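You operate a simulated robot arm through the tools that you are given. There is no shell and no other tool. Be economical: measure what you need, move in short steps, check, and stop when the job is done.

Carry out the task below with a simulated two-armed robot. There is one attempt and no reset: what you move stays moved.

## Task
Take the bearing out of the blue tub drawer, then test the pump.
Fine: bearing into the steel dish; drawer shut first; tub switch on for a second or more, then off; spill none.

It is judged by the outcome, as a careful person would: the job done as asked, and still so three seconds after it is handed in. It fails if anything else is knocked over, pushed out of place, dropped, spilled or broken.

## Robot
Two 7-joint arms with two-finger parallel grippers on one trunk, on a base that drives. Base frame: it is fixed to the floor where the robot stands at the start and does not move with it; the origin is under the middle of the robot, x ahead of it, y to its left, z up; the surface under the hand at the start is at about z = 0.934. Lengths are in m, angles in degrees, forces in N, time in s.
The left shoulder is at the start at [0.034, 0.182, 1.221], the right one opposite. With the tool pointing down near the work surface each hand reaches from about 0.24 to 0.72 m from the robot's upright axis, wherever it stands, measured 20 degrees to its own side. Places, roughly: black hose [0.4, -0.6, 0.9]; blue tub drawer [0.4, -0.2, 0.7]; green bearing [-1.25, -0.75, 0.5]; inside of the steel dish [-0.7, -0.5, 0.9]; tub switch [0.2, -0.2, 0.8]; yellow bearing [-1.25, -0.75, 0.5]. Payload 3.91 kg a hand.
Tool frame (each hand has its own): the origin (TCP) lies between the finger pads and is the grasp point; the fingertips stand 0.03 m ahead of it; z points along the fingers, y is the line along which they close. The gripper opens to 0.11 m. The fingers are 0.02 m wide and 0.01 m thick; the gripper's body (0.048 by 0.112 m) begins 0.055 m behind the TCP.
Orientation is told as [roll, pitch, yaw] about the base's x, y, z axes, in that order, counted from this pose: with the fingers straight down and closing along the base's y, the tool's x points along the base's -x, its y along +y and its z along -z.

## Interface
- The arms move only by the tool send_rows. It takes "left_plan", "right_plan" or both (then of equal length, played together; a hand with none holds still); each is text: rows parted by semicolons, each of 7 numbers parted by spaces: the finger opening in m, from 0 to 0.11, then the shift along the base's x, y, z in m, then the turn, a rotation vector about the base's x, y, z in degrees. In form: fingers dx dy dz ax ay az; .... A call has 1 to 12 rows; each row is the pose to reach, as a shift and turn from the pose commanded when the call began. Each row takes 0.2 s and may step no farther than 0.05 m and 8.6 degrees from the row before; otherwise, or with a gripper value out of range, the whole call is refused. A pose out of reach is approached as far as the arm can. The call stops where the force on the tool passes 70 N (or 10 N more than at its start, if that is more) or the arm is blocked; 0.2 s more then pass. Each finger travels about 0.072 m/s and halts on what it meets, pressing with about 27 N; the grip force reading is that of the motor and also rises with nothing between the fingers. The clock runs only during rows and for 0.2 s after the last one: add rows that repeat a pose to give the fingers time. It gives the time, the measured TCP pose, the force on the tool (base axes), the opening and the grip force at its end, in the units of the frame above (readings bear some noise), with the torque about the TCP (base axes, N m) and any sound that the robot's microphone picked up, and new pictures: "views" is both (left out), scene, wrist or none (wrist: the cameras of the hands that moved).
- Cameras (640 x 400 px; columns grow to the right, rows downward): "scene" is now at [0.0935, -0.07, 1.3987]; the picture's right is [-0.90, -0.43, 0.00], its down [-0.32, 0.67, -0.67] and it looks along [0.29, -0.60, -0.75] (base axes); focal length 214 px, centre (320, 200). "left" rides on the left gripper at [0.072, -0.017, -0.103] in its tool frame; the picture's right is [0.23, 0.97, 0.00], its down [-0.76, 0.18, -0.62] and it looks along [-0.61, 0.14, 0.78] (tool axes); focal length 222 px, centre (320, 200). "right" rides on the right gripper at [0.073, 0.017, -0.103] in its tool frame; the picture's right is [-0.23, 0.97, 0.00], its down [-0.76, -0.18, -0.62] and it looks along [-0.61, -0.14, 0.78] (tool axes); focal length 222 px, centre (320, 200). There is no depth. A picture from a camera that has moved, and an enlarged one, comes with that camera's place and axes in the base frame and with its lens.
- lift_body(by): slides the trunk up (or, below 0, down) by that many m; the arms and the scene camera ride with it, the base frame stays. It gives what a move gives, with no picture.
- drive_base(legs): drives the robot by 1 to 6 legs, each [ahead, left, turn to the left] in m, m and degrees, along the robot's own axes; the way and the turn of a leg run together, so that a leg with both is an arc; at most 1.5 m and 180 degrees a leg. The arms and the cameras ride along, it lands a little off, and it stops where it bumps. It gives what a move gives, and a new picture of the scene camera.
- aim_head(pan, tilt): turns the head with the scene camera to pan (to the left, within 80 degrees either way) and tilt (down, from -29 to 69), counted from straight ahead of the robot. It gives what a move gives, and a new picture of the scene camera.
- close_up(camera, box): a new picture of the part [left, top, right, bottom] of that camera's present view, enlarged. No time passes.
- finish_job(): hands the job in; it is judged then, once.

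Go step by step. Nothing tells you exact positions but the pictures and the camera data: compare them with the known pose of the tool, close in by small moves and look again before you grip or let go. The budget is 120 turns and 260 pictures, counting those below and the enlarged ones. Unless the task says otherwise, let go and move clear before handing in, and close with one line.

The tools are called after ">>>" as name(argument=value, ...) on one line, values as JSON. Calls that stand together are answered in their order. send_rows: Moves the arms, as the interface text tells. Its arguments: {"type":"object","properties":{"left_plan":{"type":"string"},"right_plan":{"type":"string"},"views":{"type":"string","enum":["both","scene","wrist","none"]}},"required":[]} The other tools are called the same way: lift_body (by) slides the trunk up or down; drive_base (legs) drives the base; aim_head (pan, tilt) turns the head that bears the scene camera; close_up (camera, box) takes an enlarged picture of a part of a camera's view; finish_job () hands the job in.

At the start:

```text
t: 0.0
left_tcp_pos: [0.428, -0.0612, 1.1293]
left_tool_rot: [0.1, 0.0, 0.0]
left_force: [0.3, 0.2, -1.2]
left_torque: [0.04, -0.03, 0.0]
left_width: 0.1101
left_grasp_force: 0.0
right_tcp_pos: [0.2914, -0.4034, 1.1319]
right_tool_rot: [0.0, 0.0, -0.1]
right_force: [-0.7, -0.1, 1.5]
right_torque: [0.0, 0.02, 0.0]
right_width: 0.11
right_grasp_force: 0.1
trunk travel left (down, up): [-0.475, 0.039]
robot x, y, heading: [-0.0041, 0.0021, -0.1]
head pan, tilt: [-64.6, 48.3]
```

scene: 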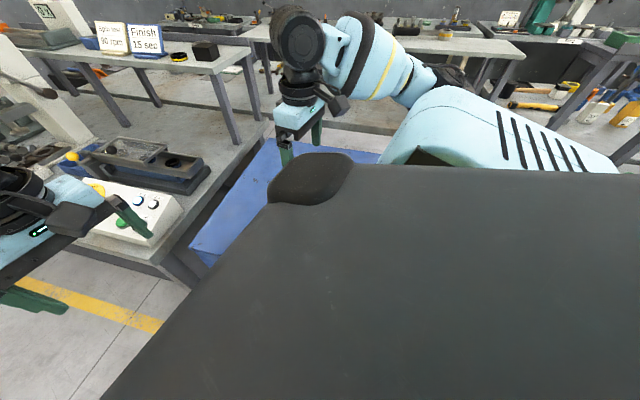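
right: 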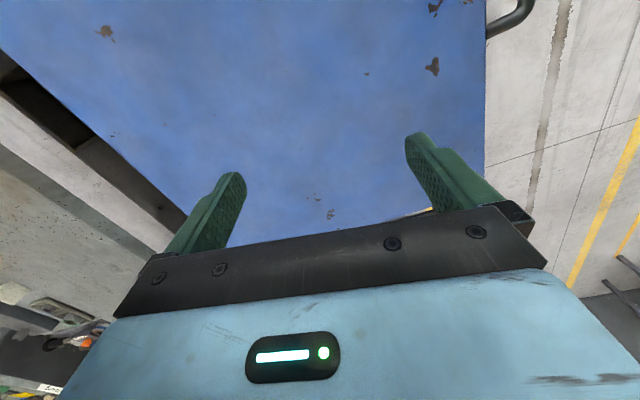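
left: 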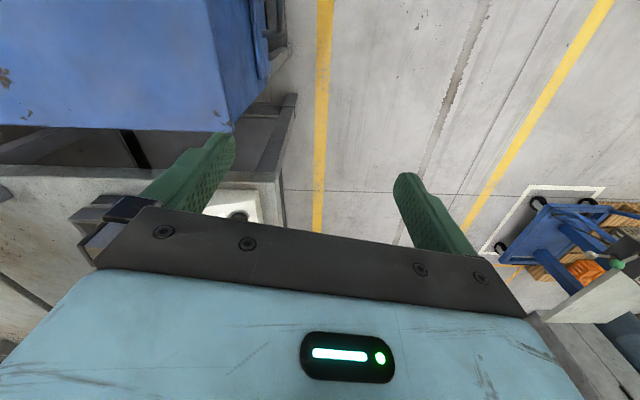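

I see a blue tub to the front right and a bench with a switch box; I'll look around with the head first.

>>> aim_head(pan=-20, tilt=55)

>>> aim_head(pan=-45, tilt=35)

>>> aim_head(pan=-80, tilt=30)

>>> aim_head(pan=40, tilt=30)

```text
t: 1.1
left_tcp_pos: [0.4278, -0.0602, 1.1277]
left_tool_rot: [0.0, 0.0, 0.0]
left_force: [0.0, 0.1, -0.7]
left_torque: [-0.01, 0.01, -0.03]
left_width: 0.11
left_grasp_force: 0.0
right_tcp_pos: [0.2915, -0.4046, 1.132]
right_tool_rot: [-0.1, 0.1, 0.0]
right_force: [0.2, 0.1, -0.4]
right_torque: [0.0, -0.02, -0.02]
right_width: 0.1097
right_grasp_force: 0.2
trunk travel left (down, up): [-0.475, 0.039]
robot x, y, heading: [-0.0011, -0.0007, 0.2]
head pan, tilt: [-20.0, 55.0]
camera scene: at [0.1275, -0.0239, 1.3899], right [-0.34, -0.94, 0.0], down [-0.77, 0.28, -0.57], along [0.54, -0.2, -0.82], focal length 214 px, centre (320, 200)
```

scene: 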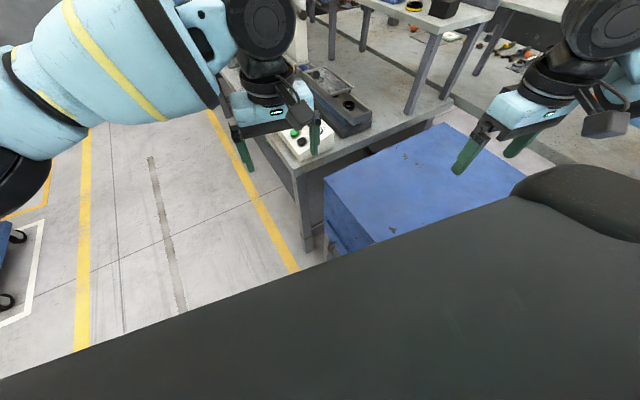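

```text
t: 2.0
left_tcp_pos: [0.4284, -0.0614, 1.1277]
left_tool_rot: [0.0, 0.0, 0.0]
left_force: [0.1, -0.3, 0.0]
left_torque: [-0.01, 0.0, 0.0]
left_width: 0.11
left_grasp_force: 0.0
right_tcp_pos: [0.291, -0.4042, 1.1317]
right_tool_rot: [0.0, -0.1, -0.1]
right_force: [0.8, 1.0, 0.9]
right_torque: [0.01, -0.02, 0.02]
right_width: 0.1099
right_grasp_force: 0.0
trunk travel left (down, up): [-0.475, 0.039]
robot x, y, heading: [-0.0024, -0.0005, 0.0]
head pan, tilt: [-45.0, 35.0]
camera scene: at [0.1222, -0.0613, 1.4181], right [-0.71, -0.71, 0.0], down [-0.41, 0.41, -0.82], along [0.58, -0.58, -0.57], focal length 214 px, centre (320, 200)
```

scene: 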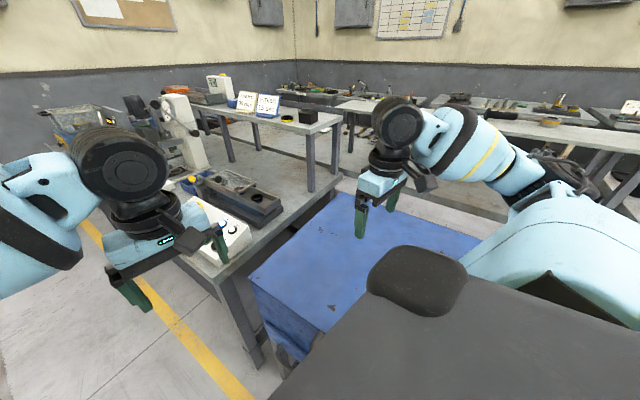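

```text
t: 3.0
left_tcp_pos: [0.4279, -0.0606, 1.1287]
left_tool_rot: [0.1, 0.0, 0.0]
left_force: [-0.4, 0.2, 0.3]
left_torque: [0.03, 0.0, 0.03]
left_width: 0.1101
left_grasp_force: 0.2
right_tcp_pos: [0.292, -0.4052, 1.1322]
right_tool_rot: [0.0, -0.1, -0.1]
right_force: [-0.2, -0.2, -0.8]
right_torque: [-0.02, -0.01, 0.0]
right_width: 0.1102
right_grasp_force: 0.0
trunk travel left (down, up): [-0.475, 0.039]
robot x, y, heading: [-0.0029, -0.0068, 0.1]
head pan, tilt: [-80.0, 30.0]
camera scene: at [0.0756, -0.0882, 1.4259], right [-0.98, -0.17, 0.0], down [-0.09, 0.49, -0.87], along [0.15, -0.85, -0.5], focal length 214 px, centre (320, 200)
```

scene: 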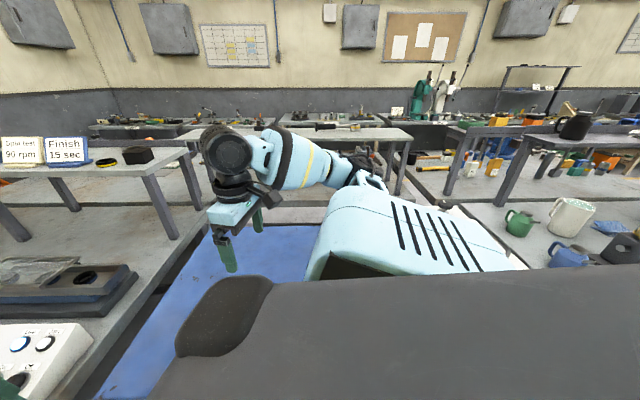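

```text
t: 5.0
left_tcp_pos: [0.4273, -0.0615, 1.1266]
left_tool_rot: [0.0, 0.0, 0.1]
left_force: [0.2, 0.4, -0.2]
left_torque: [0.03, 0.02, -0.04]
left_width: 0.11
left_grasp_force: 0.1
right_tcp_pos: [0.2921, -0.4045, 1.1316]
right_tool_rot: [-0.1, 0.1, -0.1]
right_force: [0.0, -0.2, -0.1]
right_torque: [-0.01, 0.03, 0.05]
right_width: 0.1102
right_grasp_force: 0.0
trunk travel left (down, up): [-0.475, 0.039]
robot x, y, heading: [0.0009, -0.0003, 0.3]
head pan, tilt: [40.0, 30.0]
camera scene: at [0.1291, 0.059, 1.426], right [0.64, -0.77, 0.0], down [-0.38, -0.32, -0.87], along [0.66, 0.56, -0.5], focal length 214 px, centre (320, 200)
```

scene: 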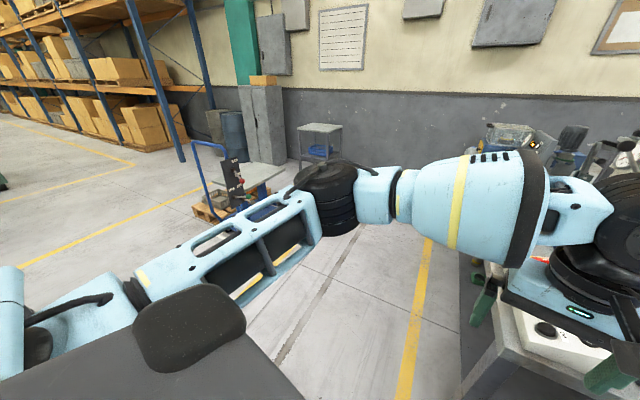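

The tub stands close at my front right, with the drawer facing left. I'll back off to my left over the open floor for a wider look.

>>> drive_base(legs=[[0, 0.5, 0]])

>>> aim_head(pan=-75, tilt=35)

```text
t: 9.9
left_tcp_pos: [0.4274, 0.4431, 1.1287]
left_tool_rot: [0.1, 0.0, -0.2]
left_force: [-1.3, -0.3, -0.1]
left_torque: [-0.02, 0.01, -0.04]
left_width: 0.1102
left_grasp_force: 0.1
right_tcp_pos: [0.2916, 0.0991, 1.1315]
right_tool_rot: [-0.1, -0.1, -0.1]
right_force: [-0.4, 0.2, -0.2]
right_torque: [0.01, 0.01, 0.01]
right_width: 0.1101
right_grasp_force: 0.1
trunk travel left (down, up): [-0.475, 0.039]
robot x, y, heading: [0.0021, 0.5046, -0.3]
head pan, tilt: [40.0, 30.0]
camera scene: at [0.1301, 0.5627, 1.426], right [0.64, -0.77, 0.0], down [-0.38, -0.32, -0.87], along [0.67, 0.55, -0.5], focal length 214 px, centre (320, 200)
```

scene: 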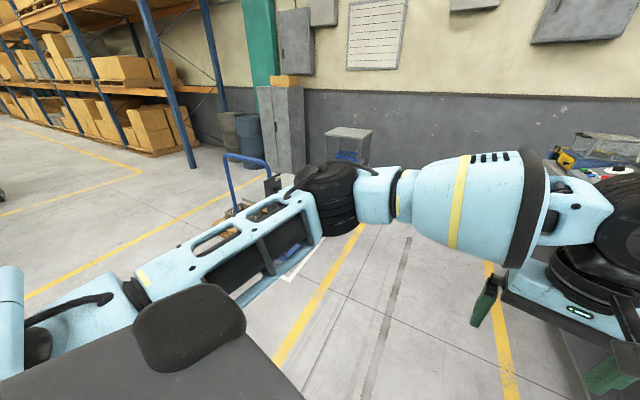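

```text
t: 11.9
left_tcp_pos: [0.4285, 0.4423, 1.1288]
left_tool_rot: [0.0, 0.0, -0.1]
left_force: [0.2, 0.7, 0.0]
left_torque: [0.01, -0.02, -0.02]
left_width: 0.1099
left_grasp_force: 0.0
right_tcp_pos: [0.2915, 0.0984, 1.1324]
right_tool_rot: [0.0, 0.0, -0.2]
right_force: [0.9, -0.3, -1.0]
right_torque: [0.01, 0.01, -0.02]
right_width: 0.1101
right_grasp_force: 0.2
trunk travel left (down, up): [-0.475, 0.039]
robot x, y, heading: [0.0028, 0.5039, -0.1]
head pan, tilt: [-75.0, 35.0]
camera scene: at [0.0832, 0.4197, 1.4182], right [-0.97, -0.26, 0.0], down [-0.15, 0.55, -0.82], along [0.21, -0.79, -0.57], focal length 214 px, centre (320, 200)
```

scene: 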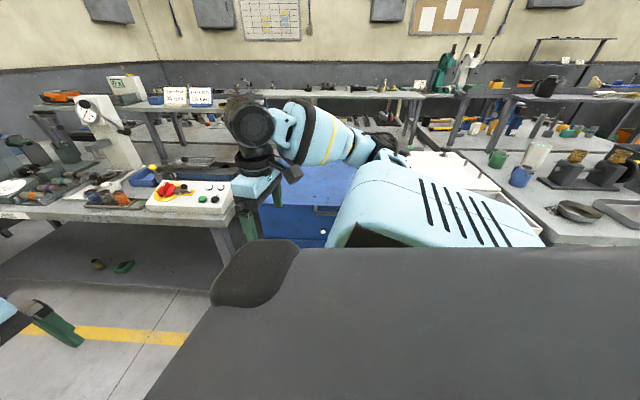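

Turning to face the tub.

>>> drive_base(legs=[[0, 0.1, 0], [0, 0, -88]])

>>> aim_head(pan=0, tilt=35)

>>> aim_head(pan=-55, tilt=35)

>>> aim_head(pan=50, tilt=35)

```text
t: 17.2
left_tcp_pos: [-0.0548, 0.1756, 1.1276]
left_tool_rot: [0.1, -0.1, -89.3]
left_force: [-0.2, 1.3, -0.5]
left_torque: [0.0, -0.02, -0.02]
left_width: 0.11
left_grasp_force: 0.0
right_tcp_pos: [-0.3995, 0.3086, 1.1319]
right_tool_rot: [0.0, 0.0, -89.4]
right_force: [-0.5, -0.5, -0.6]
right_torque: [-0.03, 0.02, 0.0]
right_width: 0.11
right_grasp_force: 0.1
trunk travel left (down, up): [-0.475, 0.039]
robot x, y, heading: [0.0054, 0.6055, -89.2]
head pan, tilt: [-75.0, 35.0]
camera scene: at [-0.0842, 0.5204, 1.4182], right [-0.27, 0.96, 0.0], down [0.55, 0.15, -0.82], along [-0.79, -0.22, -0.57], focal length 214 px, centre (320, 200)
```

scene: 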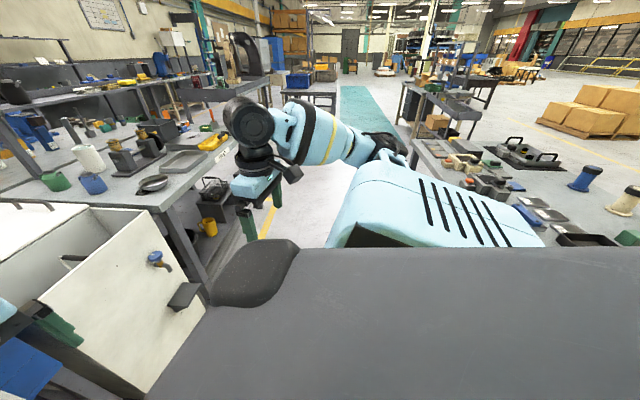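

```text
t: 18.7
left_tcp_pos: [-0.0547, 0.1755, 1.1288]
left_tool_rot: [-0.1, 0.0, -89.3]
left_force: [0.0, -0.1, -0.5]
left_torque: [-0.02, -0.01, -0.04]
left_width: 0.1097
left_grasp_force: 0.1
right_tcp_pos: [-0.4006, 0.3084, 1.1314]
right_tool_rot: [0.0, -0.1, -89.4]
right_force: [-0.2, 0.0, -0.2]
right_torque: [0.04, -0.02, 0.01]
right_width: 0.1103
right_grasp_force: 0.0
trunk travel left (down, up): [-0.475, 0.039]
robot x, y, heading: [0.0007, 0.6011, -89.4]
head pan, tilt: [0.0, 35.0]
camera scene: at [0.0015, 0.4561, 1.4182], right [-1.0, -0.01, 0.0], down [-0.01, 0.57, -0.82], along [0.01, -0.82, -0.57], focal length 214 px, centre (320, 200)
```

scene: 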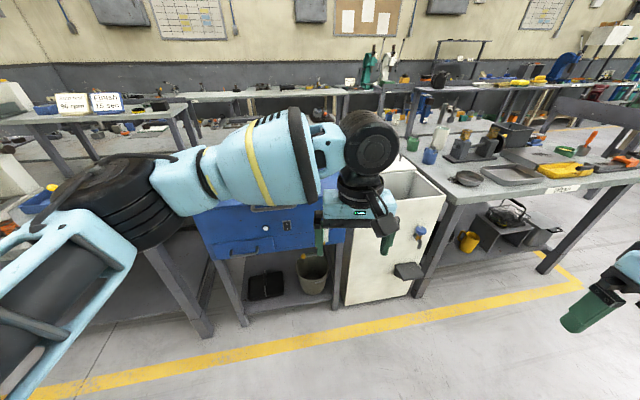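

```text
t: 19.9
left_tcp_pos: [-0.0557, 0.1751, 1.1276]
left_tool_rot: [0.0, 0.0, -89.3]
left_force: [0.5, 0.4, 0.7]
left_torque: [-0.03, 0.0, -0.02]
left_width: 0.1099
left_grasp_force: 0.0
right_tcp_pos: [-0.4003, 0.3077, 1.1319]
right_tool_rot: [0.0, 0.0, -89.5]
right_force: [-0.1, -0.7, -0.6]
right_torque: [0.0, 0.02, 0.0]
right_width: 0.1101
right_grasp_force: 0.1
trunk travel left (down, up): [-0.475, 0.039]
robot x, y, heading: [0.0056, 0.6046, -89.3]
head pan, tilt: [-55.0, 35.0]
camera scene: at [-0.0709, 0.4927, 1.4182], right [-0.58, 0.81, 0.0], down [0.47, 0.33, -0.82], along [-0.67, -0.48, -0.57], focal length 214 px, centre (320, 200)
```

scene: 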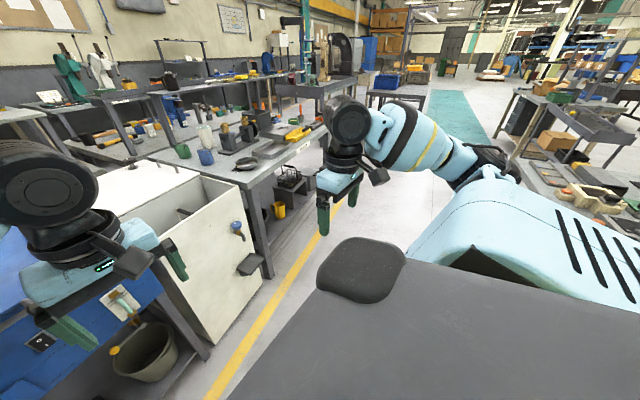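

```text
t: 21.8
left_tcp_pos: [-0.0538, 0.1767, 1.1283]
left_tool_rot: [-0.1, 0.1, -89.3]
left_force: [0.4, -0.1, 0.0]
left_torque: [-0.03, -0.03, 0.01]
left_width: 0.1099
left_grasp_force: 0.0
right_tcp_pos: [-0.4006, 0.3071, 1.1322]
right_tool_rot: [-0.1, 0.0, -89.4]
right_force: [-0.3, 0.3, -0.4]
right_torque: [0.01, 0.03, -0.02]
right_width: 0.11
right_grasp_force: 0.0
trunk travel left (down, up): [-0.475, 0.039]
robot x, y, heading: [-0.0007, 0.6039, -89.4]
head pan, tilt: [50.0, 35.0]
camera scene: at [0.0686, 0.4882, 1.4182], right [-0.63, -0.77, 0.0], down [-0.44, 0.36, -0.82], along [0.63, -0.52, -0.57], focal length 214 px, centre (320, 200)
```

scene: 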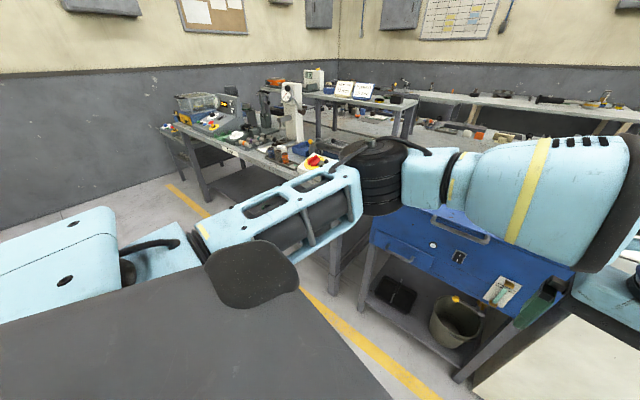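

The tub front faces me, with the drawer, rocker switch and a tag. Zooming in on these.

>>> close_up(camera="scene", box=[350, 190, 590, 370])

>>> aim_head(pan=0, tilt=50)

>>> close_up(camera="left", box=[0, 0, 640, 400])

>>> close_up(camera="right", box=[0, 0, 640, 400])

```text
2.22 times, centred on (470, 280) of scene
camera zoom: at [0.0686, 0.4882, 1.4182], right [-0.63, -0.77, 0.0], down [-0.44, 0.36, -0.82], along [0.63, -0.52, -0.57], focal length 477 px, centre (-13, 22)
```

zoom: 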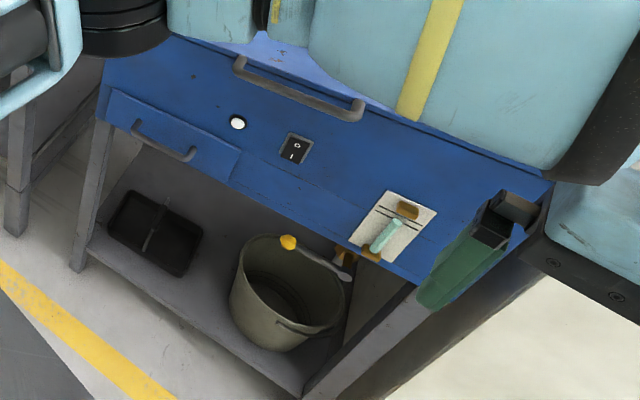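

```text
t: 22.9
left_tcp_pos: [-0.0547, 0.1765, 1.1273]
left_tool_rot: [0.1, 0.0, -89.3]
left_force: [-0.6, -0.3, 0.9]
left_torque: [0.03, 0.0, -0.05]
left_width: 0.1099
left_grasp_force: 0.1
right_tcp_pos: [-0.3994, 0.309, 1.1316]
right_tool_rot: [0.0, -0.1, -89.4]
right_force: [-0.3, 0.0, 0.7]
right_torque: [0.02, 0.01, -0.03]
right_width: 0.1101
right_grasp_force: 0.0
trunk travel left (down, up): [-0.475, 0.039]
robot x, y, heading: [0.0035, 0.6004, -89.2]
head pan, tilt: [0.0, 50.0]
camera scene: at [0.0015, 0.4671, 1.3965], right [-1.0, -0.01, 0.0], down [-0.01, 0.77, -0.64], along [0.01, -0.64, -0.77], focal length 214 px, centre (320, 200)
```

scene: 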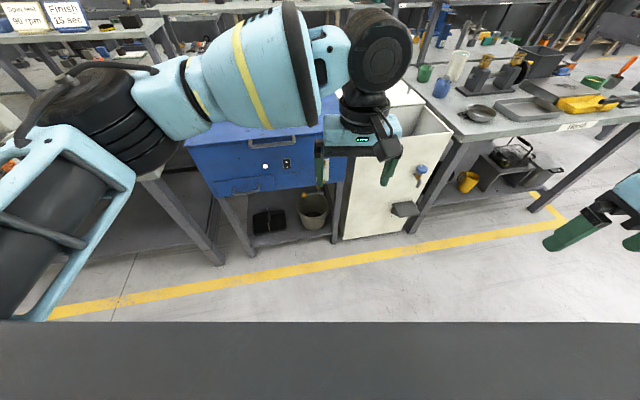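

```text
1.00 times, centred on (320, 200) of left (not enlarged: the box is as wide or as high as the picture)
camera zoom: at [-0.0715, 0.2482, 1.2323], right [0.97, 0.24, 0.0], down [0.19, -0.76, 0.62], along [0.15, -0.61, -0.78], focal length 222 px, centre (320, 200)
```

zoom: 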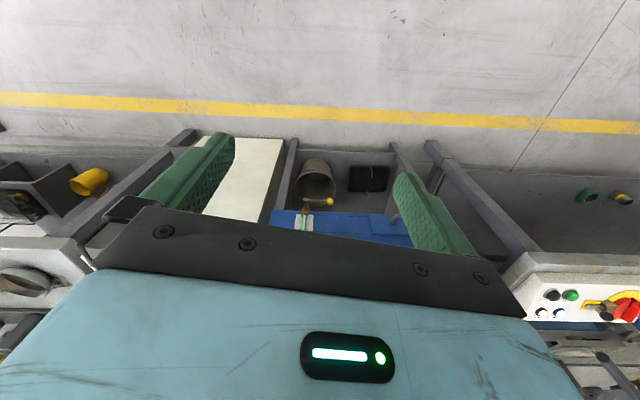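

```text
1.00 times, centred on (320, 200) of right (not enlarged: the box is as wide or as high as the picture)
camera zoom: at [-0.3854, 0.3809, 1.2354], right [0.98, -0.22, 0.0], down [-0.17, -0.76, 0.62], along [-0.14, -0.61, -0.78], focal length 222 px, centre (320, 200)
```

zoom: 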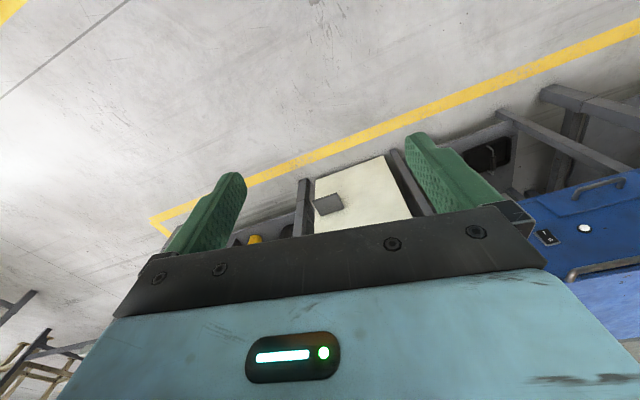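

I'll swing the left hand aside to unblock the head camera's view.

>>> send_rows(left_plan="0.11 0.05 0 0 0 0 0; 0.11 0.1 0 0 0 0 0; 0.11 0.15 0 0 0 0 0; 0.11 0.2 0.01 0 0 0 0; 0.11 0.25 0.02 0 0 0 0; 0.11 0.3 0.04 0 0 0 0; 0.11 0.35 0.06 0 0 0 0; 0.11 0.4 0.08 0 0 0 0; 0.11 0.45 0.1 0 0 0 0", views="scene")

>>> close_up(camera="scene", box=[180, 60, 360, 240])

>>> close_up(camera="scene", box=[400, 40, 600, 165])

```text
refused: row 4 steps farther than a row can; nothing moved
```

```text
2.22 times, centred on (270, 150) of scene
camera zoom: at [0.0015, 0.4671, 1.3965], right [-1.0, -0.01, 0.0], down [-0.01, 0.77, -0.64], along [0.01, -0.64, -0.77], focal length 477 px, centre (431, 311)
```

zoom: 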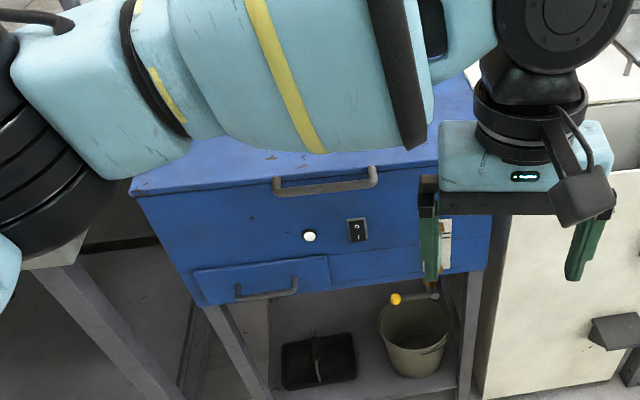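

```text
3.20 times, centred on (500, 102) of scene
camera zoom: at [0.0015, 0.4671, 1.3965], right [-1.0, -0.01, 0.0], down [-0.01, 0.77, -0.64], along [0.01, -0.64, -0.77], focal length 686 px, centre (-256, 512)
```

zoom: 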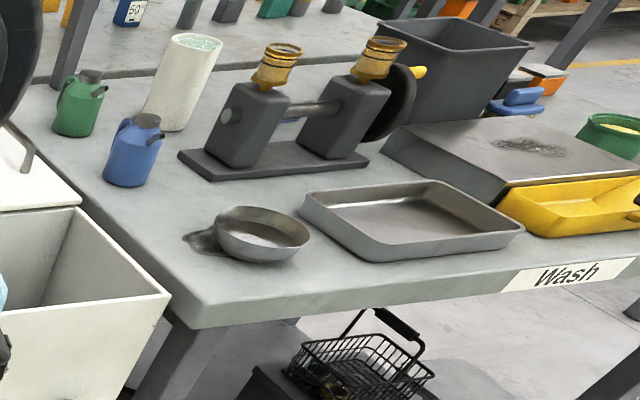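

>>> send_rows(left_plan="0.11 0.045 0 0 0 0 0; 0.11 0.09 0.01 0 0 0 0; 0.11 0.135 0.02 0 0 0 0; 0.11 0.18 0.03 0 0 0 0; 0.11 0.225 0.04 0 0 0 0; 0.11 0.27 0.05 0 0 0 0; 0.11 0.315 0.06 0 0 0 0; 0.11 0.36 0.07 0 0 0 0; 0.11 0.4 0.09 0 0 0 0; 0.11 0.44 0.11 0 0 0 0", views="scene")

>>> close_up(camera="scene", box=[180, 60, 380, 240])

>>> aim_head(pan=10, tilt=25)

```text
t: 25.1
left_tcp_pos: [0.3863, 0.2881, 1.1275]
left_tool_rot: [-0.1, -0.1, -89.4]
left_force: [0.0, 0.0, -0.8]
left_torque: [0.0, -0.01, -0.04]
left_width: 0.1099
left_grasp_force: 0.0
right_tcp_pos: [-0.4003, 0.3095, 1.1324]
right_tool_rot: [0.0, -0.1, -89.4]
right_force: [-0.2, 0.4, 0.6]
right_torque: [-0.03, 0.01, 0.01]
right_width: 0.1101
right_grasp_force: 0.1
trunk travel left (down, up): [-0.475, 0.039]
robot x, y, heading: [-0.0, 0.6042, -89.4]
head pan, tilt: [0.0, 50.0]
camera scene: at [0.0022, 0.4688, 1.3967], right [-1.0, -0.01, 0.0], down [-0.01, 0.77, -0.64], along [0.01, -0.64, -0.77], focal length 214 px, centre (320, 200)
```

scene: 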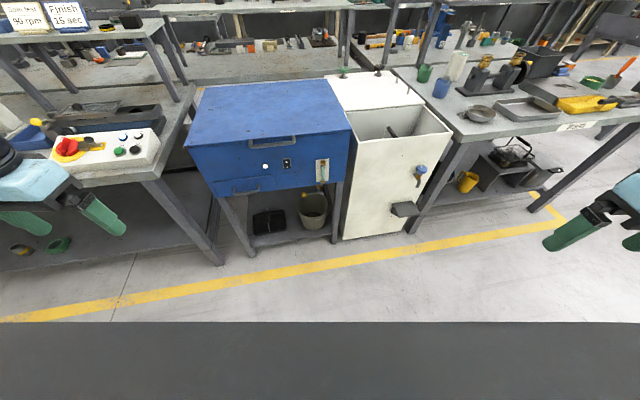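

```text
2.22 times, centred on (280, 150) of scene
camera zoom: at [0.0022, 0.4688, 1.3967], right [-1.0, -0.01, 0.0], down [-0.01, 0.77, -0.64], along [0.01, -0.64, -0.77], focal length 477 px, centre (409, 311)
```

zoom: 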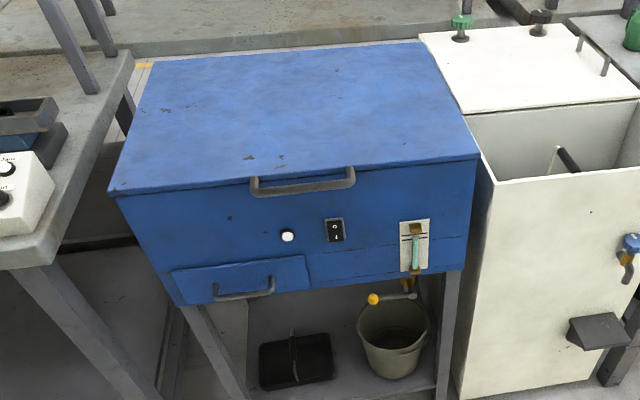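

```text
t: 26.0
left_tcp_pos: [0.3859, 0.2868, 1.1274]
left_tool_rot: [0.0, 0.0, -89.3]
left_force: [0.1, -0.3, 0.3]
left_torque: [0.01, 0.0, 0.01]
left_width: 0.1099
left_grasp_force: 0.0
right_tcp_pos: [-0.4, 0.308, 1.132]
right_tool_rot: [-0.1, 0.0, -89.4]
right_force: [-0.6, -0.4, 0.2]
right_torque: [0.02, 0.01, 0.0]
right_width: 0.11
right_grasp_force: 0.1
trunk travel left (down, up): [-0.475, 0.039]
robot x, y, heading: [-0.0, 0.6046, -89.3]
head pan, tilt: [10.0, 25.0]
camera scene: at [0.0176, 0.4536, 1.4339], right [-0.98, -0.18, 0.0], down [-0.08, 0.42, -0.91], along [0.17, -0.89, -0.42], focal length 214 px, centre (320, 200)
```

scene: 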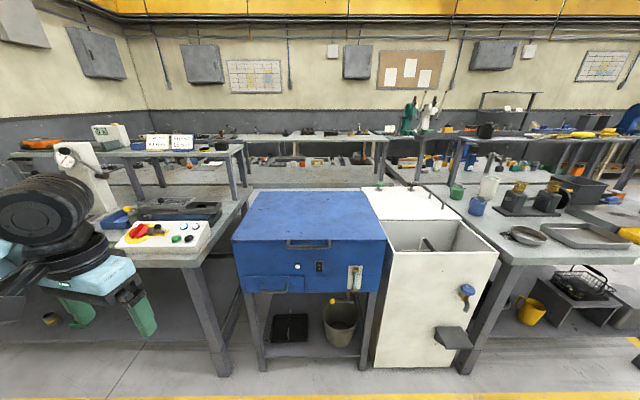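

The tub is yawed about 10° with lid shut; the drawer handle is near (0.34, -0.16, 0.70). I'll square up to it and look again.

>>> drive_base(legs=[[0.06, 0.1, 10]])

>>> aim_head(pan=5, tilt=50)

>>> close_up(camera="scene", box=[200, 80, 440, 240])

```text
t: 27.6
left_tcp_pos: [0.5385, 0.3078, 1.1272]
left_tool_rot: [0.0, 0.0, -79.3]
left_force: [-0.3, -0.6, 0.0]
left_torque: [0.01, 0.02, 0.04]
left_width: 0.1101
left_grasp_force: 0.1
right_tcp_pos: [-0.2374, 0.1937, 1.1325]
right_tool_rot: [0.0, -0.1, -79.5]
right_force: [0.1, 0.5, 0.3]
right_torque: [-0.01, 0.02, 0.04]
right_width: 0.1101
right_grasp_force: 0.0
trunk travel left (down, up): [-0.475, 0.039]
robot x, y, heading: [0.1055, 0.5577, -79.6]
head pan, tilt: [10.0, 25.0]
camera scene: at [0.1478, 0.4089, 1.4339], right [-0.94, -0.35, 0.0], down [-0.15, 0.4, -0.91], along [0.32, -0.85, -0.42], focal length 214 px, centre (320, 200)
```

scene: 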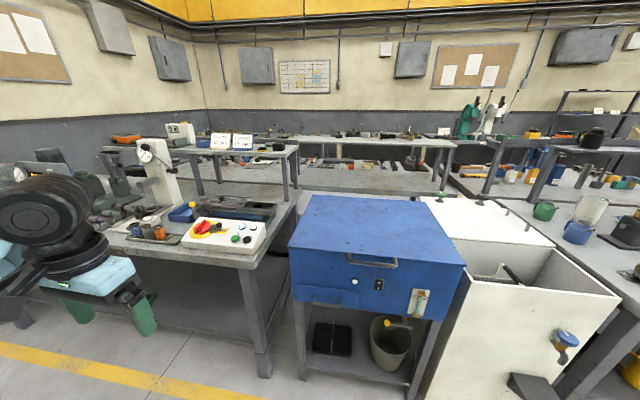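

```text
t: 28.4
left_tcp_pos: [0.5396, 0.3099, 1.1274]
left_tool_rot: [0.0, 0.1, -79.4]
left_force: [0.7, -0.2, -0.4]
left_torque: [0.0, 0.03, -0.01]
left_width: 0.1101
left_grasp_force: 0.1
right_tcp_pos: [-0.2382, 0.1943, 1.1317]
right_tool_rot: [-0.1, 0.0, -79.6]
right_force: [-0.1, 0.4, 0.0]
right_torque: [0.02, -0.02, -0.03]
right_width: 0.1098
right_grasp_force: 0.0
trunk travel left (down, up): [-0.475, 0.039]
robot x, y, heading: [0.1081, 0.5536, -79.4]
head pan, tilt: [5.0, 50.0]
camera scene: at [0.1359, 0.4212, 1.3965], right [-0.96, -0.27, 0.0], down [-0.21, 0.74, -0.64], along [0.17, -0.62, -0.77], focal length 214 px, centre (320, 200)
```

scene: 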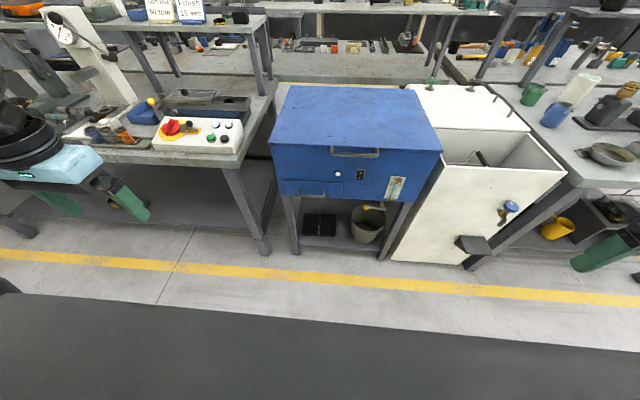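

```text
2.50 times, centred on (320, 160) of scene
camera zoom: at [0.1359, 0.4212, 1.3965], right [-0.96, -0.27, 0.0], down [-0.21, 0.74, -0.64], along [0.17, -0.62, -0.77], focal length 536 px, centre (320, 300)
```

zoom: 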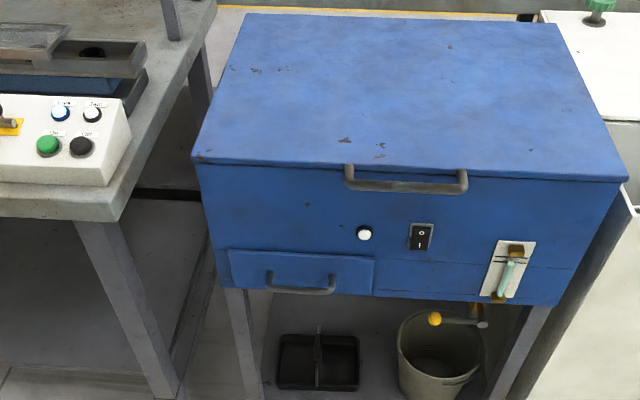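

Handle is near (0.326, -0.15, 0.70), 0.73 ahead. I'll turn the left hand (yaw 90°, then pitch forward) and lower the trunk.

>>> send_rows(left_plan="0.11 -0.02 0 0 0 0 8.4; 0.11 -0.04 0 0 0 0 16.8; 0.11 -0.06 0 0 0 0 25.2; 0.11 -0.08 0 0 0 0 33.6; 0.11 -0.1 0 0 0 0 42; 0.11 -0.12 0 0 0 0 50.4; 0.11 -0.14 0 0 0 0 58.8; 0.11 -0.16 0 0 0 0 67.2; 0.11 -0.17 0 0 0 0 75.6; 0.11 -0.18 0 0 0 0 84; 0.11 -0.19 0 0 0 0 91.2", views="none")

>>> lift_body(by=-0.25)

```text
t: 30.9
left_tcp_pos: [0.3414, 0.3101, 1.1226]
left_tool_rot: [1.3, 0.3, 7.3]
left_force: [2.1, -0.6, 0.7]
left_torque: [0.09, 0.15, 0.0]
left_width: 0.11
left_grasp_force: 0.1
left hand out of reach, approached as far as the arm can: row 11
right_tcp_pos: [-0.2396, 0.1922, 1.1313]
right_tool_rot: [0.1, -0.1, -79.5]
right_force: [0.4, 0.2, -0.7]
right_torque: [0.05, -0.03, -0.02]
right_width: 0.1101
right_grasp_force: 0.0
trunk travel left (down, up): [-0.475, 0.039]
robot x, y, heading: [0.1083, 0.5556, -79.4]
head pan, tilt: [5.0, 50.0]
```

```text
t: 33.4
left_tcp_pos: [0.3491, 0.2976, 0.8279]
left_tool_rot: [13.8, 0.3, 7.5]
left_force: [0.1, 0.4, 0.6]
left_torque: [-0.03, 0.01, -0.02]
left_width: 0.1099
left_grasp_force: 0.0
right_tcp_pos: [-0.2393, 0.1937, 0.8834]
right_tool_rot: [0.0, 0.0, -79.5]
right_force: [0.2, -0.5, 0.0]
right_torque: [-0.01, -0.02, -0.04]
right_width: 0.11
right_grasp_force: 0.1
trunk travel left (down, up): [-0.225, 0.289]
robot x, y, heading: [0.1064, 0.5545, -79.3]
head pan, tilt: [5.0, 50.0]
```

>>> send_rows(left_plan="0.11 0 -0.02 0 -8 -1 0; 0.11 0 -0.04 0 -16 -2 0; 0.11 0 -0.06 0.01 -24 -3 0; 0.11 0 -0.08 0.02 -32 -4 0; 0.11 0 -0.1 0.02 -40 -5 0; 0.11 0 -0.12 0.02 -48 -6 0; 0.11 0 -0.14 0.02 -56 -7 0; 0.11 0 -0.16 0.02 -64 -8 0; 0.11 0 -0.17 0.02 -72 -9 0", views="both")

```text
t: 35.4
left_tcp_pos: [0.341, 0.0938, 0.8477]
left_tool_rot: [-58.9, 0.7, 6.9]
left_force: [-0.7, 0.2, -1.1]
left_torque: [0.01, -0.01, 0.01]
left_width: 0.1102
left_grasp_force: 0.1
left hand out of reach, approached as far as the arm can: row 2, 3, 4, 5, 6, 7, 8, 9
right_tcp_pos: [-0.2388, 0.1934, 0.8828]
right_tool_rot: [0.0, 0.0, -79.5]
right_force: [0.4, 0.1, -0.9]
right_torque: [0.01, 0.01, -0.05]
right_width: 0.1102
right_grasp_force: 0.1
trunk travel left (down, up): [-0.225, 0.289]
robot x, y, heading: [0.1063, 0.5531, -79.1]
head pan, tilt: [5.0, 50.0]
camera scene: at [0.1558, 0.3169, 1.1233], right [-0.96, -0.27, 0.0], down [-0.21, 0.74, -0.64], along [0.17, -0.62, -0.77], focal length 214 px, centre (320, 200)
camera left: at [0.2629, 0.165, 0.9168], right [-0.29, 0.47, -0.83], down [0.68, 0.71, 0.16], along [0.67, -0.52, -0.53], focal length 222 px, centre (320, 200)
```

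scene: 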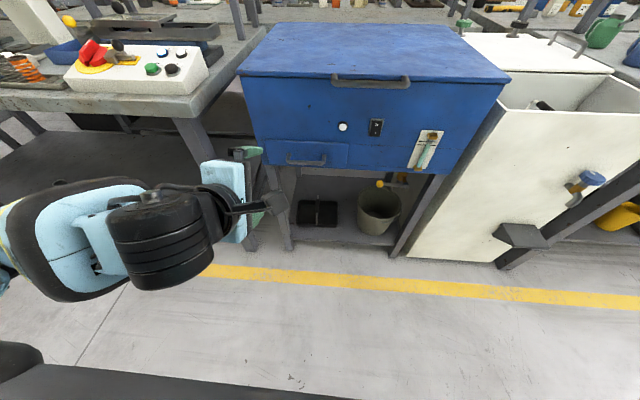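
left: 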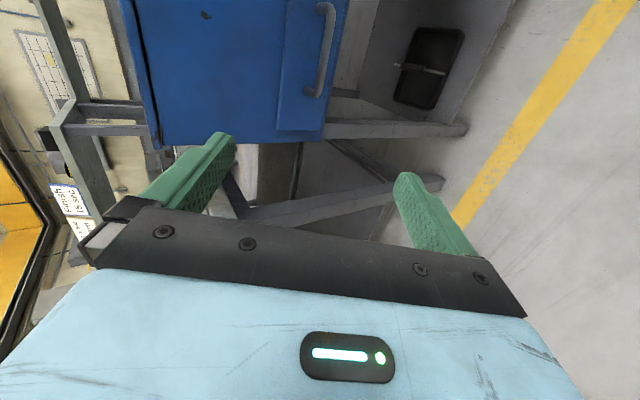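

Two-camera triangulation puts the handle at (0.332, -0.171, 0.695). Moving the left hand to just in front of it.

>>> send_rows(left_plan="0.08 -0.004 -0.025 -0.03 -2 0 1; 0.08 -0.008 -0.05 -0.055 -5 -1 2; 0.08 -0.012 -0.075 -0.08 -8 -1 3; 0.08 -0.016 -0.1 -0.105 -11 -2 4; 0.08 -0.02 -0.125 -0.13 -14 -2 5; 0.08 -0.025 -0.15 -0.153 -16 -3 5; 0.08 -0.025 -0.15 -0.153 -16 -3 5", views="both")

```text
t: 37.0
left_tcp_pos: [0.3171, -0.056, 0.6915]
left_tool_rot: [-75.0, 0.1, 11.8]
left_force: [0.3, 0.1, -0.6]
left_torque: [-0.02, 0.01, -0.01]
left_width: 0.08
left_grasp_force: 0.1
right_tcp_pos: [-0.2383, 0.1937, 0.8831]
right_tool_rot: [0.1, 0.0, -79.6]
right_force: [-0.3, 0.5, 1.2]
right_torque: [-0.01, 0.0, 0.01]
right_width: 0.1099
right_grasp_force: 0.0
trunk travel left (down, up): [-0.225, 0.289]
robot x, y, heading: [0.1078, 0.556, -79.7]
head pan, tilt: [5.0, 50.0]
camera scene: at [0.1557, 0.3168, 1.1232], right [-0.96, -0.27, 0.0], down [-0.21, 0.74, -0.64], along [0.17, -0.62, -0.77], focal length 214 px, centre (320, 200)
camera left: at [0.2279, 0.0219, 0.7348], right [-0.28, 0.2, -0.94], down [0.61, 0.79, -0.01], along [0.74, -0.58, -0.34], focal length 222 px, centre (320, 200)
```

scene: 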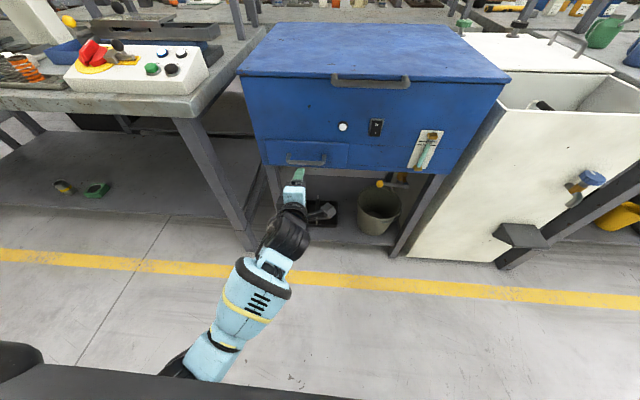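
left: 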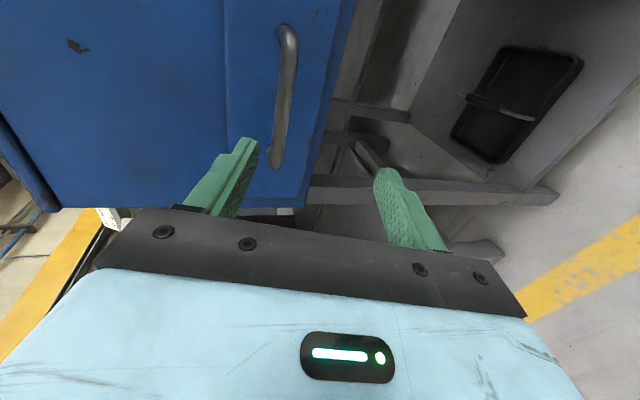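

Handle confirmed near (0.335, -0.171, 0.696). Advancing and closing on the bar.

>>> send_rows(left_plan="0.08 0.006 -0.035 0.003 0 0 0; 0.08 0.012 -0.07 0.006 0 0 0; 0.08 0.018 -0.1 0.006 0 0 0; 0.05 0.018 -0.1 0.006 0 0 0; 0.02 0.018 -0.1 0.006 0 0 0; 0 0.018 -0.1 0.006 0 0 0; 0 0.018 -0.1 0.006 0 0 0; 0 0.018 -0.1 0.006 0 0 0", views="both")

>>> close_up(camera="scene", box=[230, 70, 450, 210])

```text
t: 38.8
left_tcp_pos: [0.3336, -0.1558, 0.699]
left_tool_rot: [-75.0, 0.2, 11.7]
left_force: [-0.2, -0.8, 5.6]
left_torque: [0.07, -0.26, 0.07]
left_width: 0.0124
left_grasp_force: 44.9
right_tcp_pos: [-0.2385, 0.1937, 0.8822]
right_tool_rot: [-0.1, 0.0, -79.5]
right_force: [0.6, -0.3, 0.8]
right_torque: [-0.01, 0.01, -0.02]
right_width: 0.1098
right_grasp_force: 0.0
trunk travel left (down, up): [-0.225, 0.289]
robot x, y, heading: [0.1048, 0.5527, -79.7]
head pan, tilt: [5.0, 50.0]
camera scene: at [0.1553, 0.317, 1.1233], right [-0.96, -0.27, 0.0], down [-0.21, 0.74, -0.64], along [0.17, -0.62, -0.77], focal length 214 px, centre (320, 200)
camera left: at [0.2441, -0.077, 0.7435], right [-0.28, 0.2, -0.94], down [0.61, 0.79, -0.01], along [0.74, -0.58, -0.34], focal length 222 px, centre (320, 200)
```

scene: 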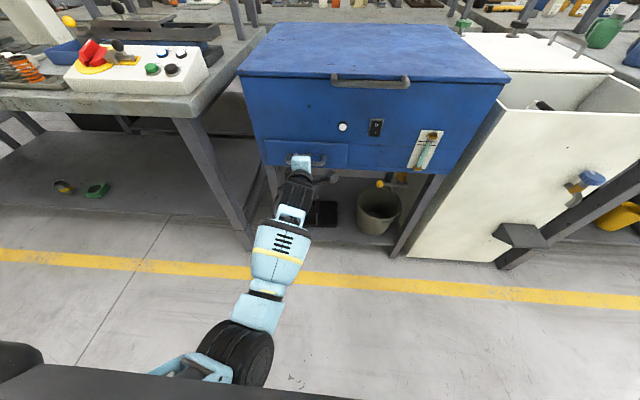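
left: 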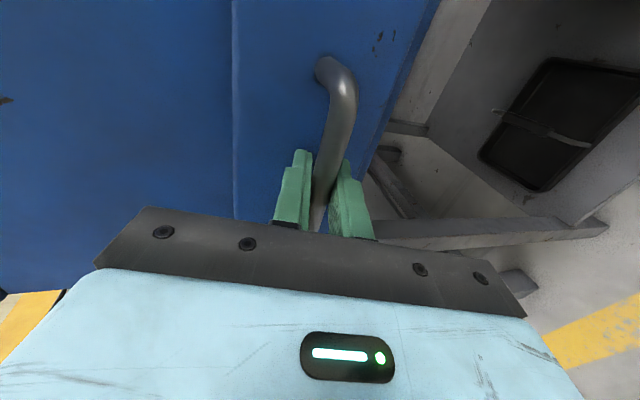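

```text
2.86 times, centred on (340, 140) of scene
camera zoom: at [0.1553, 0.317, 1.1233], right [-0.96, -0.27, 0.0], down [-0.21, 0.74, -0.64], along [0.17, -0.62, -0.77], focal length 613 px, centre (263, 371)
```

zoom: 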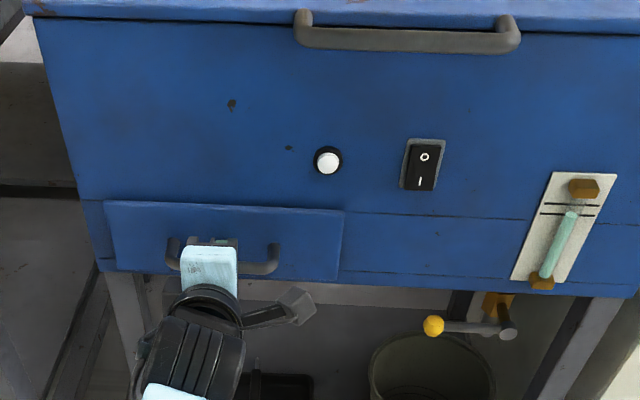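

The bar is held. Pulling the drawer outward along its normal.

>>> send_rows(left_plan="0 -0.004 0.0196 0 0 0 0; 0 -0.008 0.039 0 0 0 0; 0 -0.0125 0.059 0 0 0 0; 0 -0.0166 0.0785 0 0 0 0; 0 -0.0207 0.098 0 0 0 0; 0 -0.025 0.1175 0 0 0 0", views="both")

```text
t: 40.3
left_tcp_pos: [0.3529, -0.0443, 0.7007]
left_tool_rot: [-77.5, -7.5, 12.2]
left_force: [-7.3, -0.6, 0.7]
left_torque: [-0.13, 1.08, -0.69]
left_width: 0.0147
left_grasp_force: 45.4
right_tcp_pos: [-0.2393, 0.1944, 0.8809]
right_tool_rot: [0.0, -0.1, -79.6]
right_force: [0.8, 0.0, -0.4]
right_torque: [0.0, -0.01, -0.02]
right_width: 0.1099
right_grasp_force: 0.1
trunk travel left (down, up): [-0.225, 0.289]
robot x, y, heading: [0.1042, 0.5537, -79.4]
head pan, tilt: [5.0, 50.0]
stopped in row 6 (left hand): the arm was blocked; the commanded pose is now the measured one
camera scene: at [0.1552, 0.317, 1.1234], right [-0.96, -0.27, 0.0], down [-0.21, 0.74, -0.64], along [0.17, -0.62, -0.77], focal length 214 px, centre (320, 200)
camera left: at [0.2577, 0.0347, 0.7307], right [-0.14, 0.19, -0.97], down [0.61, 0.79, 0.06], along [0.78, -0.58, -0.23], focal length 222 px, centre (320, 200)
```

scene: 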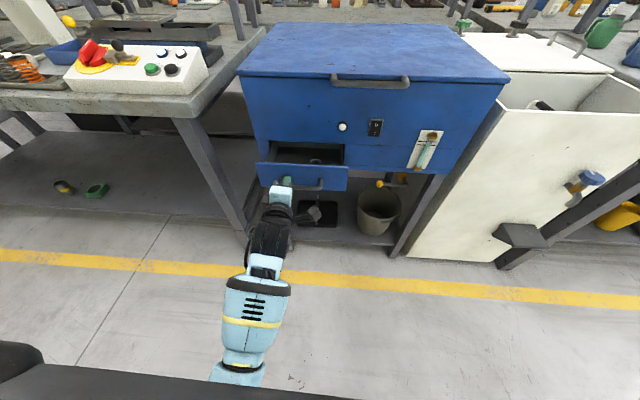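
left: 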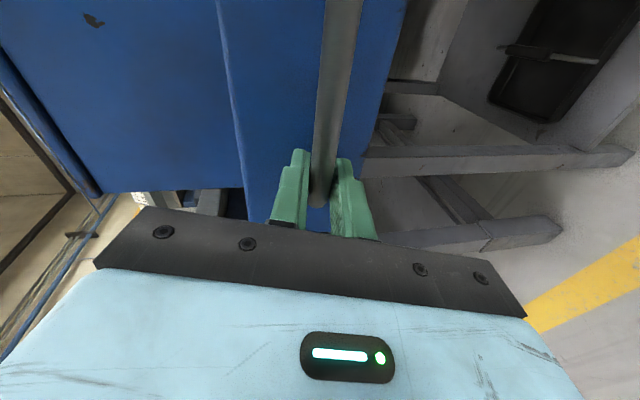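

Drawer is open about 0.11. Looking inside.

>>> close_up(camera="scene", box=[230, 120, 390, 220])

```text
4.00 times, centred on (310, 170) of scene
camera zoom: at [0.1552, 0.317, 1.1234], right [-0.96, -0.27, 0.0], down [-0.21, 0.74, -0.64], along [0.17, -0.62, -0.77], focal length 858 px, centre (360, 320)
```

zoom: 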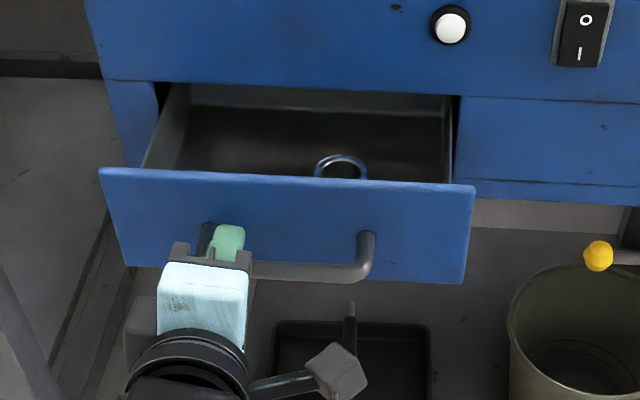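

A steel ring bearing lies near the drawer front. Releasing the handle and withdrawing the left hand.

>>> send_rows(left_plan="0.03 0 0 0 0 0 0; 0.06 0 0 0 0 0 0; 0.06 -0.004 0.02 0 0 0 0; 0.06 -0.01 0.06 0 0 0 0; 0.06 -0.01 0.1 0 0 0 0; 0.06 0.03 0.13 0 0 0 0; 0.06 0.07 0.15 0 0 0 0; 0.06 0.11 0.17 0.01 0 0 0; 0.06 0.15 0.19 0.02 0 0 0; 0.06 0.19 0.2 0.03 0 0 0", views="scene")

>>> close_up(camera="scene", box=[230, 120, 390, 220])

```text
t: 41.4
left_tcp_pos: [0.3919, 0.0205, 0.6996]
left_tool_rot: [-79.9, -18.3, 12.3]
left_force: [-0.4, 0.2, 0.3]
left_torque: [0.01, -0.01, 0.0]
left_width: 0.0601
left_grasp_force: 0.0
right_tcp_pos: [-0.2381, 0.1926, 0.8816]
right_tool_rot: [0.0, 0.0, -79.5]
right_force: [0.1, -0.8, 0.6]
right_torque: [0.02, -0.01, 0.0]
right_width: 0.1098
right_grasp_force: 0.1
trunk travel left (down, up): [-0.225, 0.289]
robot x, y, heading: [0.1042, 0.5505, -79.4]
head pan, tilt: [5.0, 50.0]
stopped in row 5 (left hand): the arm was blocked; the commanded pose is now the measured one
camera scene: at [0.1556, 0.3166, 1.1232], right [-0.96, -0.27, 0.0], down [-0.21, 0.74, -0.64], along [0.17, -0.62, -0.77], focal length 214 px, centre (320, 200)
```

scene: 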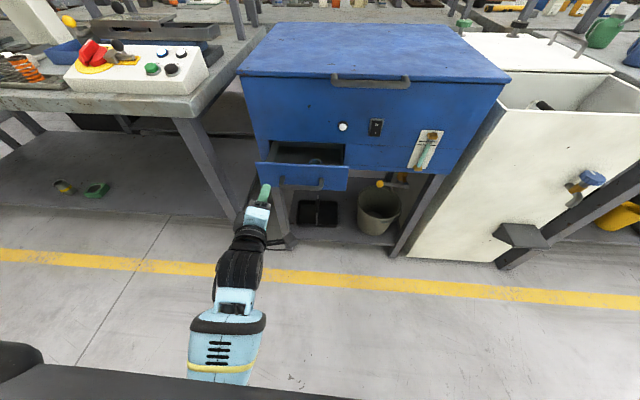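

```text
4.00 times, centred on (310, 170) of scene
camera zoom: at [0.1556, 0.3166, 1.1232], right [-0.96, -0.27, 0.0], down [-0.21, 0.74, -0.64], along [0.17, -0.62, -0.77], focal length 858 px, centre (360, 320)
```

zoom: 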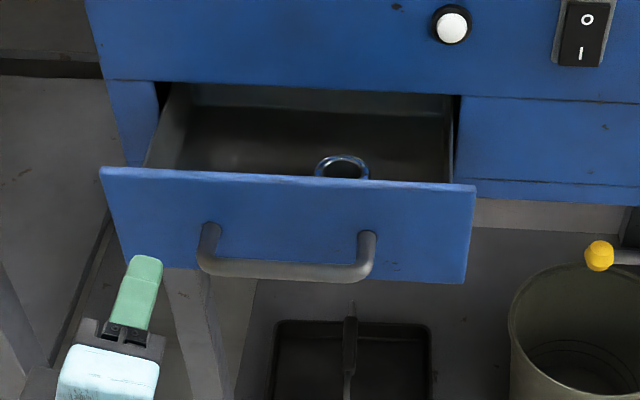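

>>> send_rows(left_plan="0.06 -0.005 0.01 0.025 4 1 0; 0.06 -0.01 0.02 0.05 8 2 0; 0.06 -0.015 0.03 0.08 13 3 0; 0.06 -0.02 0.04 0.11 18 4 0; 0.06 -0.02 0.05 0.15 24 5 0; 0.06 -0.02 0.07 0.19 31 6 0; 0.06 0 0.09 0.22 39 8 0; 0.06 0.02 0.11 0.25 47 9 0; 0.06 0.04 0.13 0.27 55 11 0", views="scene")

```text
t: 42.1
left_tcp_pos: [0.4105, 0.0534, 0.7496]
left_tool_rot: [-68.4, -27.8, 8.3]
left_force: [-0.2, 0.1, 0.2]
left_torque: [-0.01, 0.03, 0.01]
left_width: 0.0599
left_grasp_force: 0.1
right_tcp_pos: [-0.238, 0.1926, 0.8825]
right_tool_rot: [0.0, 0.1, -79.5]
right_force: [-0.2, -0.3, -0.7]
right_torque: [0.02, -0.03, 0.02]
right_width: 0.1099
right_grasp_force: 0.1
trunk travel left (down, up): [-0.225, 0.289]
robot x, y, heading: [0.1063, 0.5578, -79.4]
head pan, tilt: [5.0, 50.0]
stopped in row 3 (left hand): the arm was blocked; the commanded pose is now the measured one
camera scene: at [0.1557, 0.3166, 1.1232], right [-0.96, -0.27, 0.0], down [-0.21, 0.74, -0.64], along [0.17, -0.62, -0.77], focal length 214 px, centre (320, 200)
```

scene: 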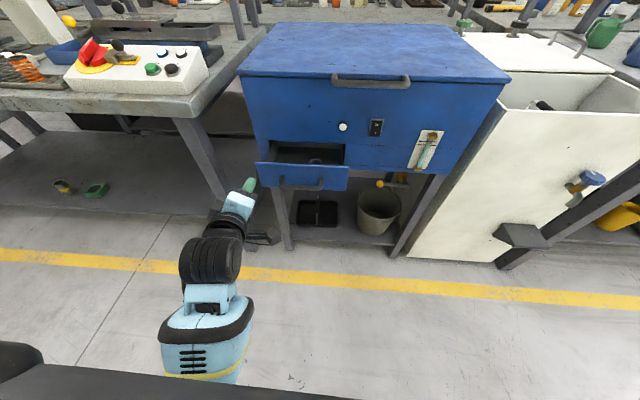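

>>> send_rows(left_plan="0.06 0.01 0.01 0.03 0 0 0; 0.06 0.02 0.02 0.06 0 0 0; 0.06 0.03 0.04 0.1 0 0 0; 0.06 0.05 0.06 0.13 0 0 0; 0.06 0.07 0.08 0.15 0 0 0; 0.06 0.09 0.1 0.17 0 0 0", views="scene")

```text
t: 43.5
left_tcp_pos: [0.5227, 0.0992, 0.9256]
left_tool_rot: [-68.5, -27.6, 8.2]
left_force: [-0.6, 1.2, 0.7]
left_torque: [0.02, 0.0, -0.02]
left_width: 0.0601
left_grasp_force: 0.0
left hand out of reach, approached as far as the arm can: row 3, 4, 5, 6
right_tcp_pos: [-0.2382, 0.1932, 0.8818]
right_tool_rot: [0.0, 0.0, -79.5]
right_force: [-0.6, 0.5, 0.4]
right_torque: [-0.01, 0.0, -0.01]
right_width: 0.11
right_grasp_force: 0.1
trunk travel left (down, up): [-0.225, 0.289]
robot x, y, heading: [0.1087, 0.5543, -79.4]
head pan, tilt: [5.0, 50.0]
camera scene: at [0.156, 0.3167, 1.1232], right [-0.96, -0.27, 0.0], down [-0.21, 0.74, -0.64], along [0.17, -0.62, -0.77], focal length 214 px, centre (320, 200)
```

scene: 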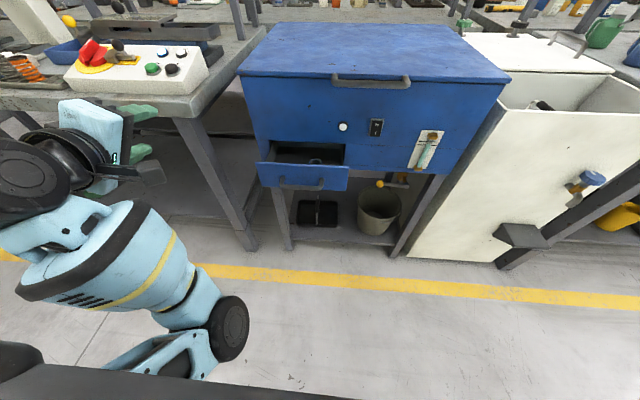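

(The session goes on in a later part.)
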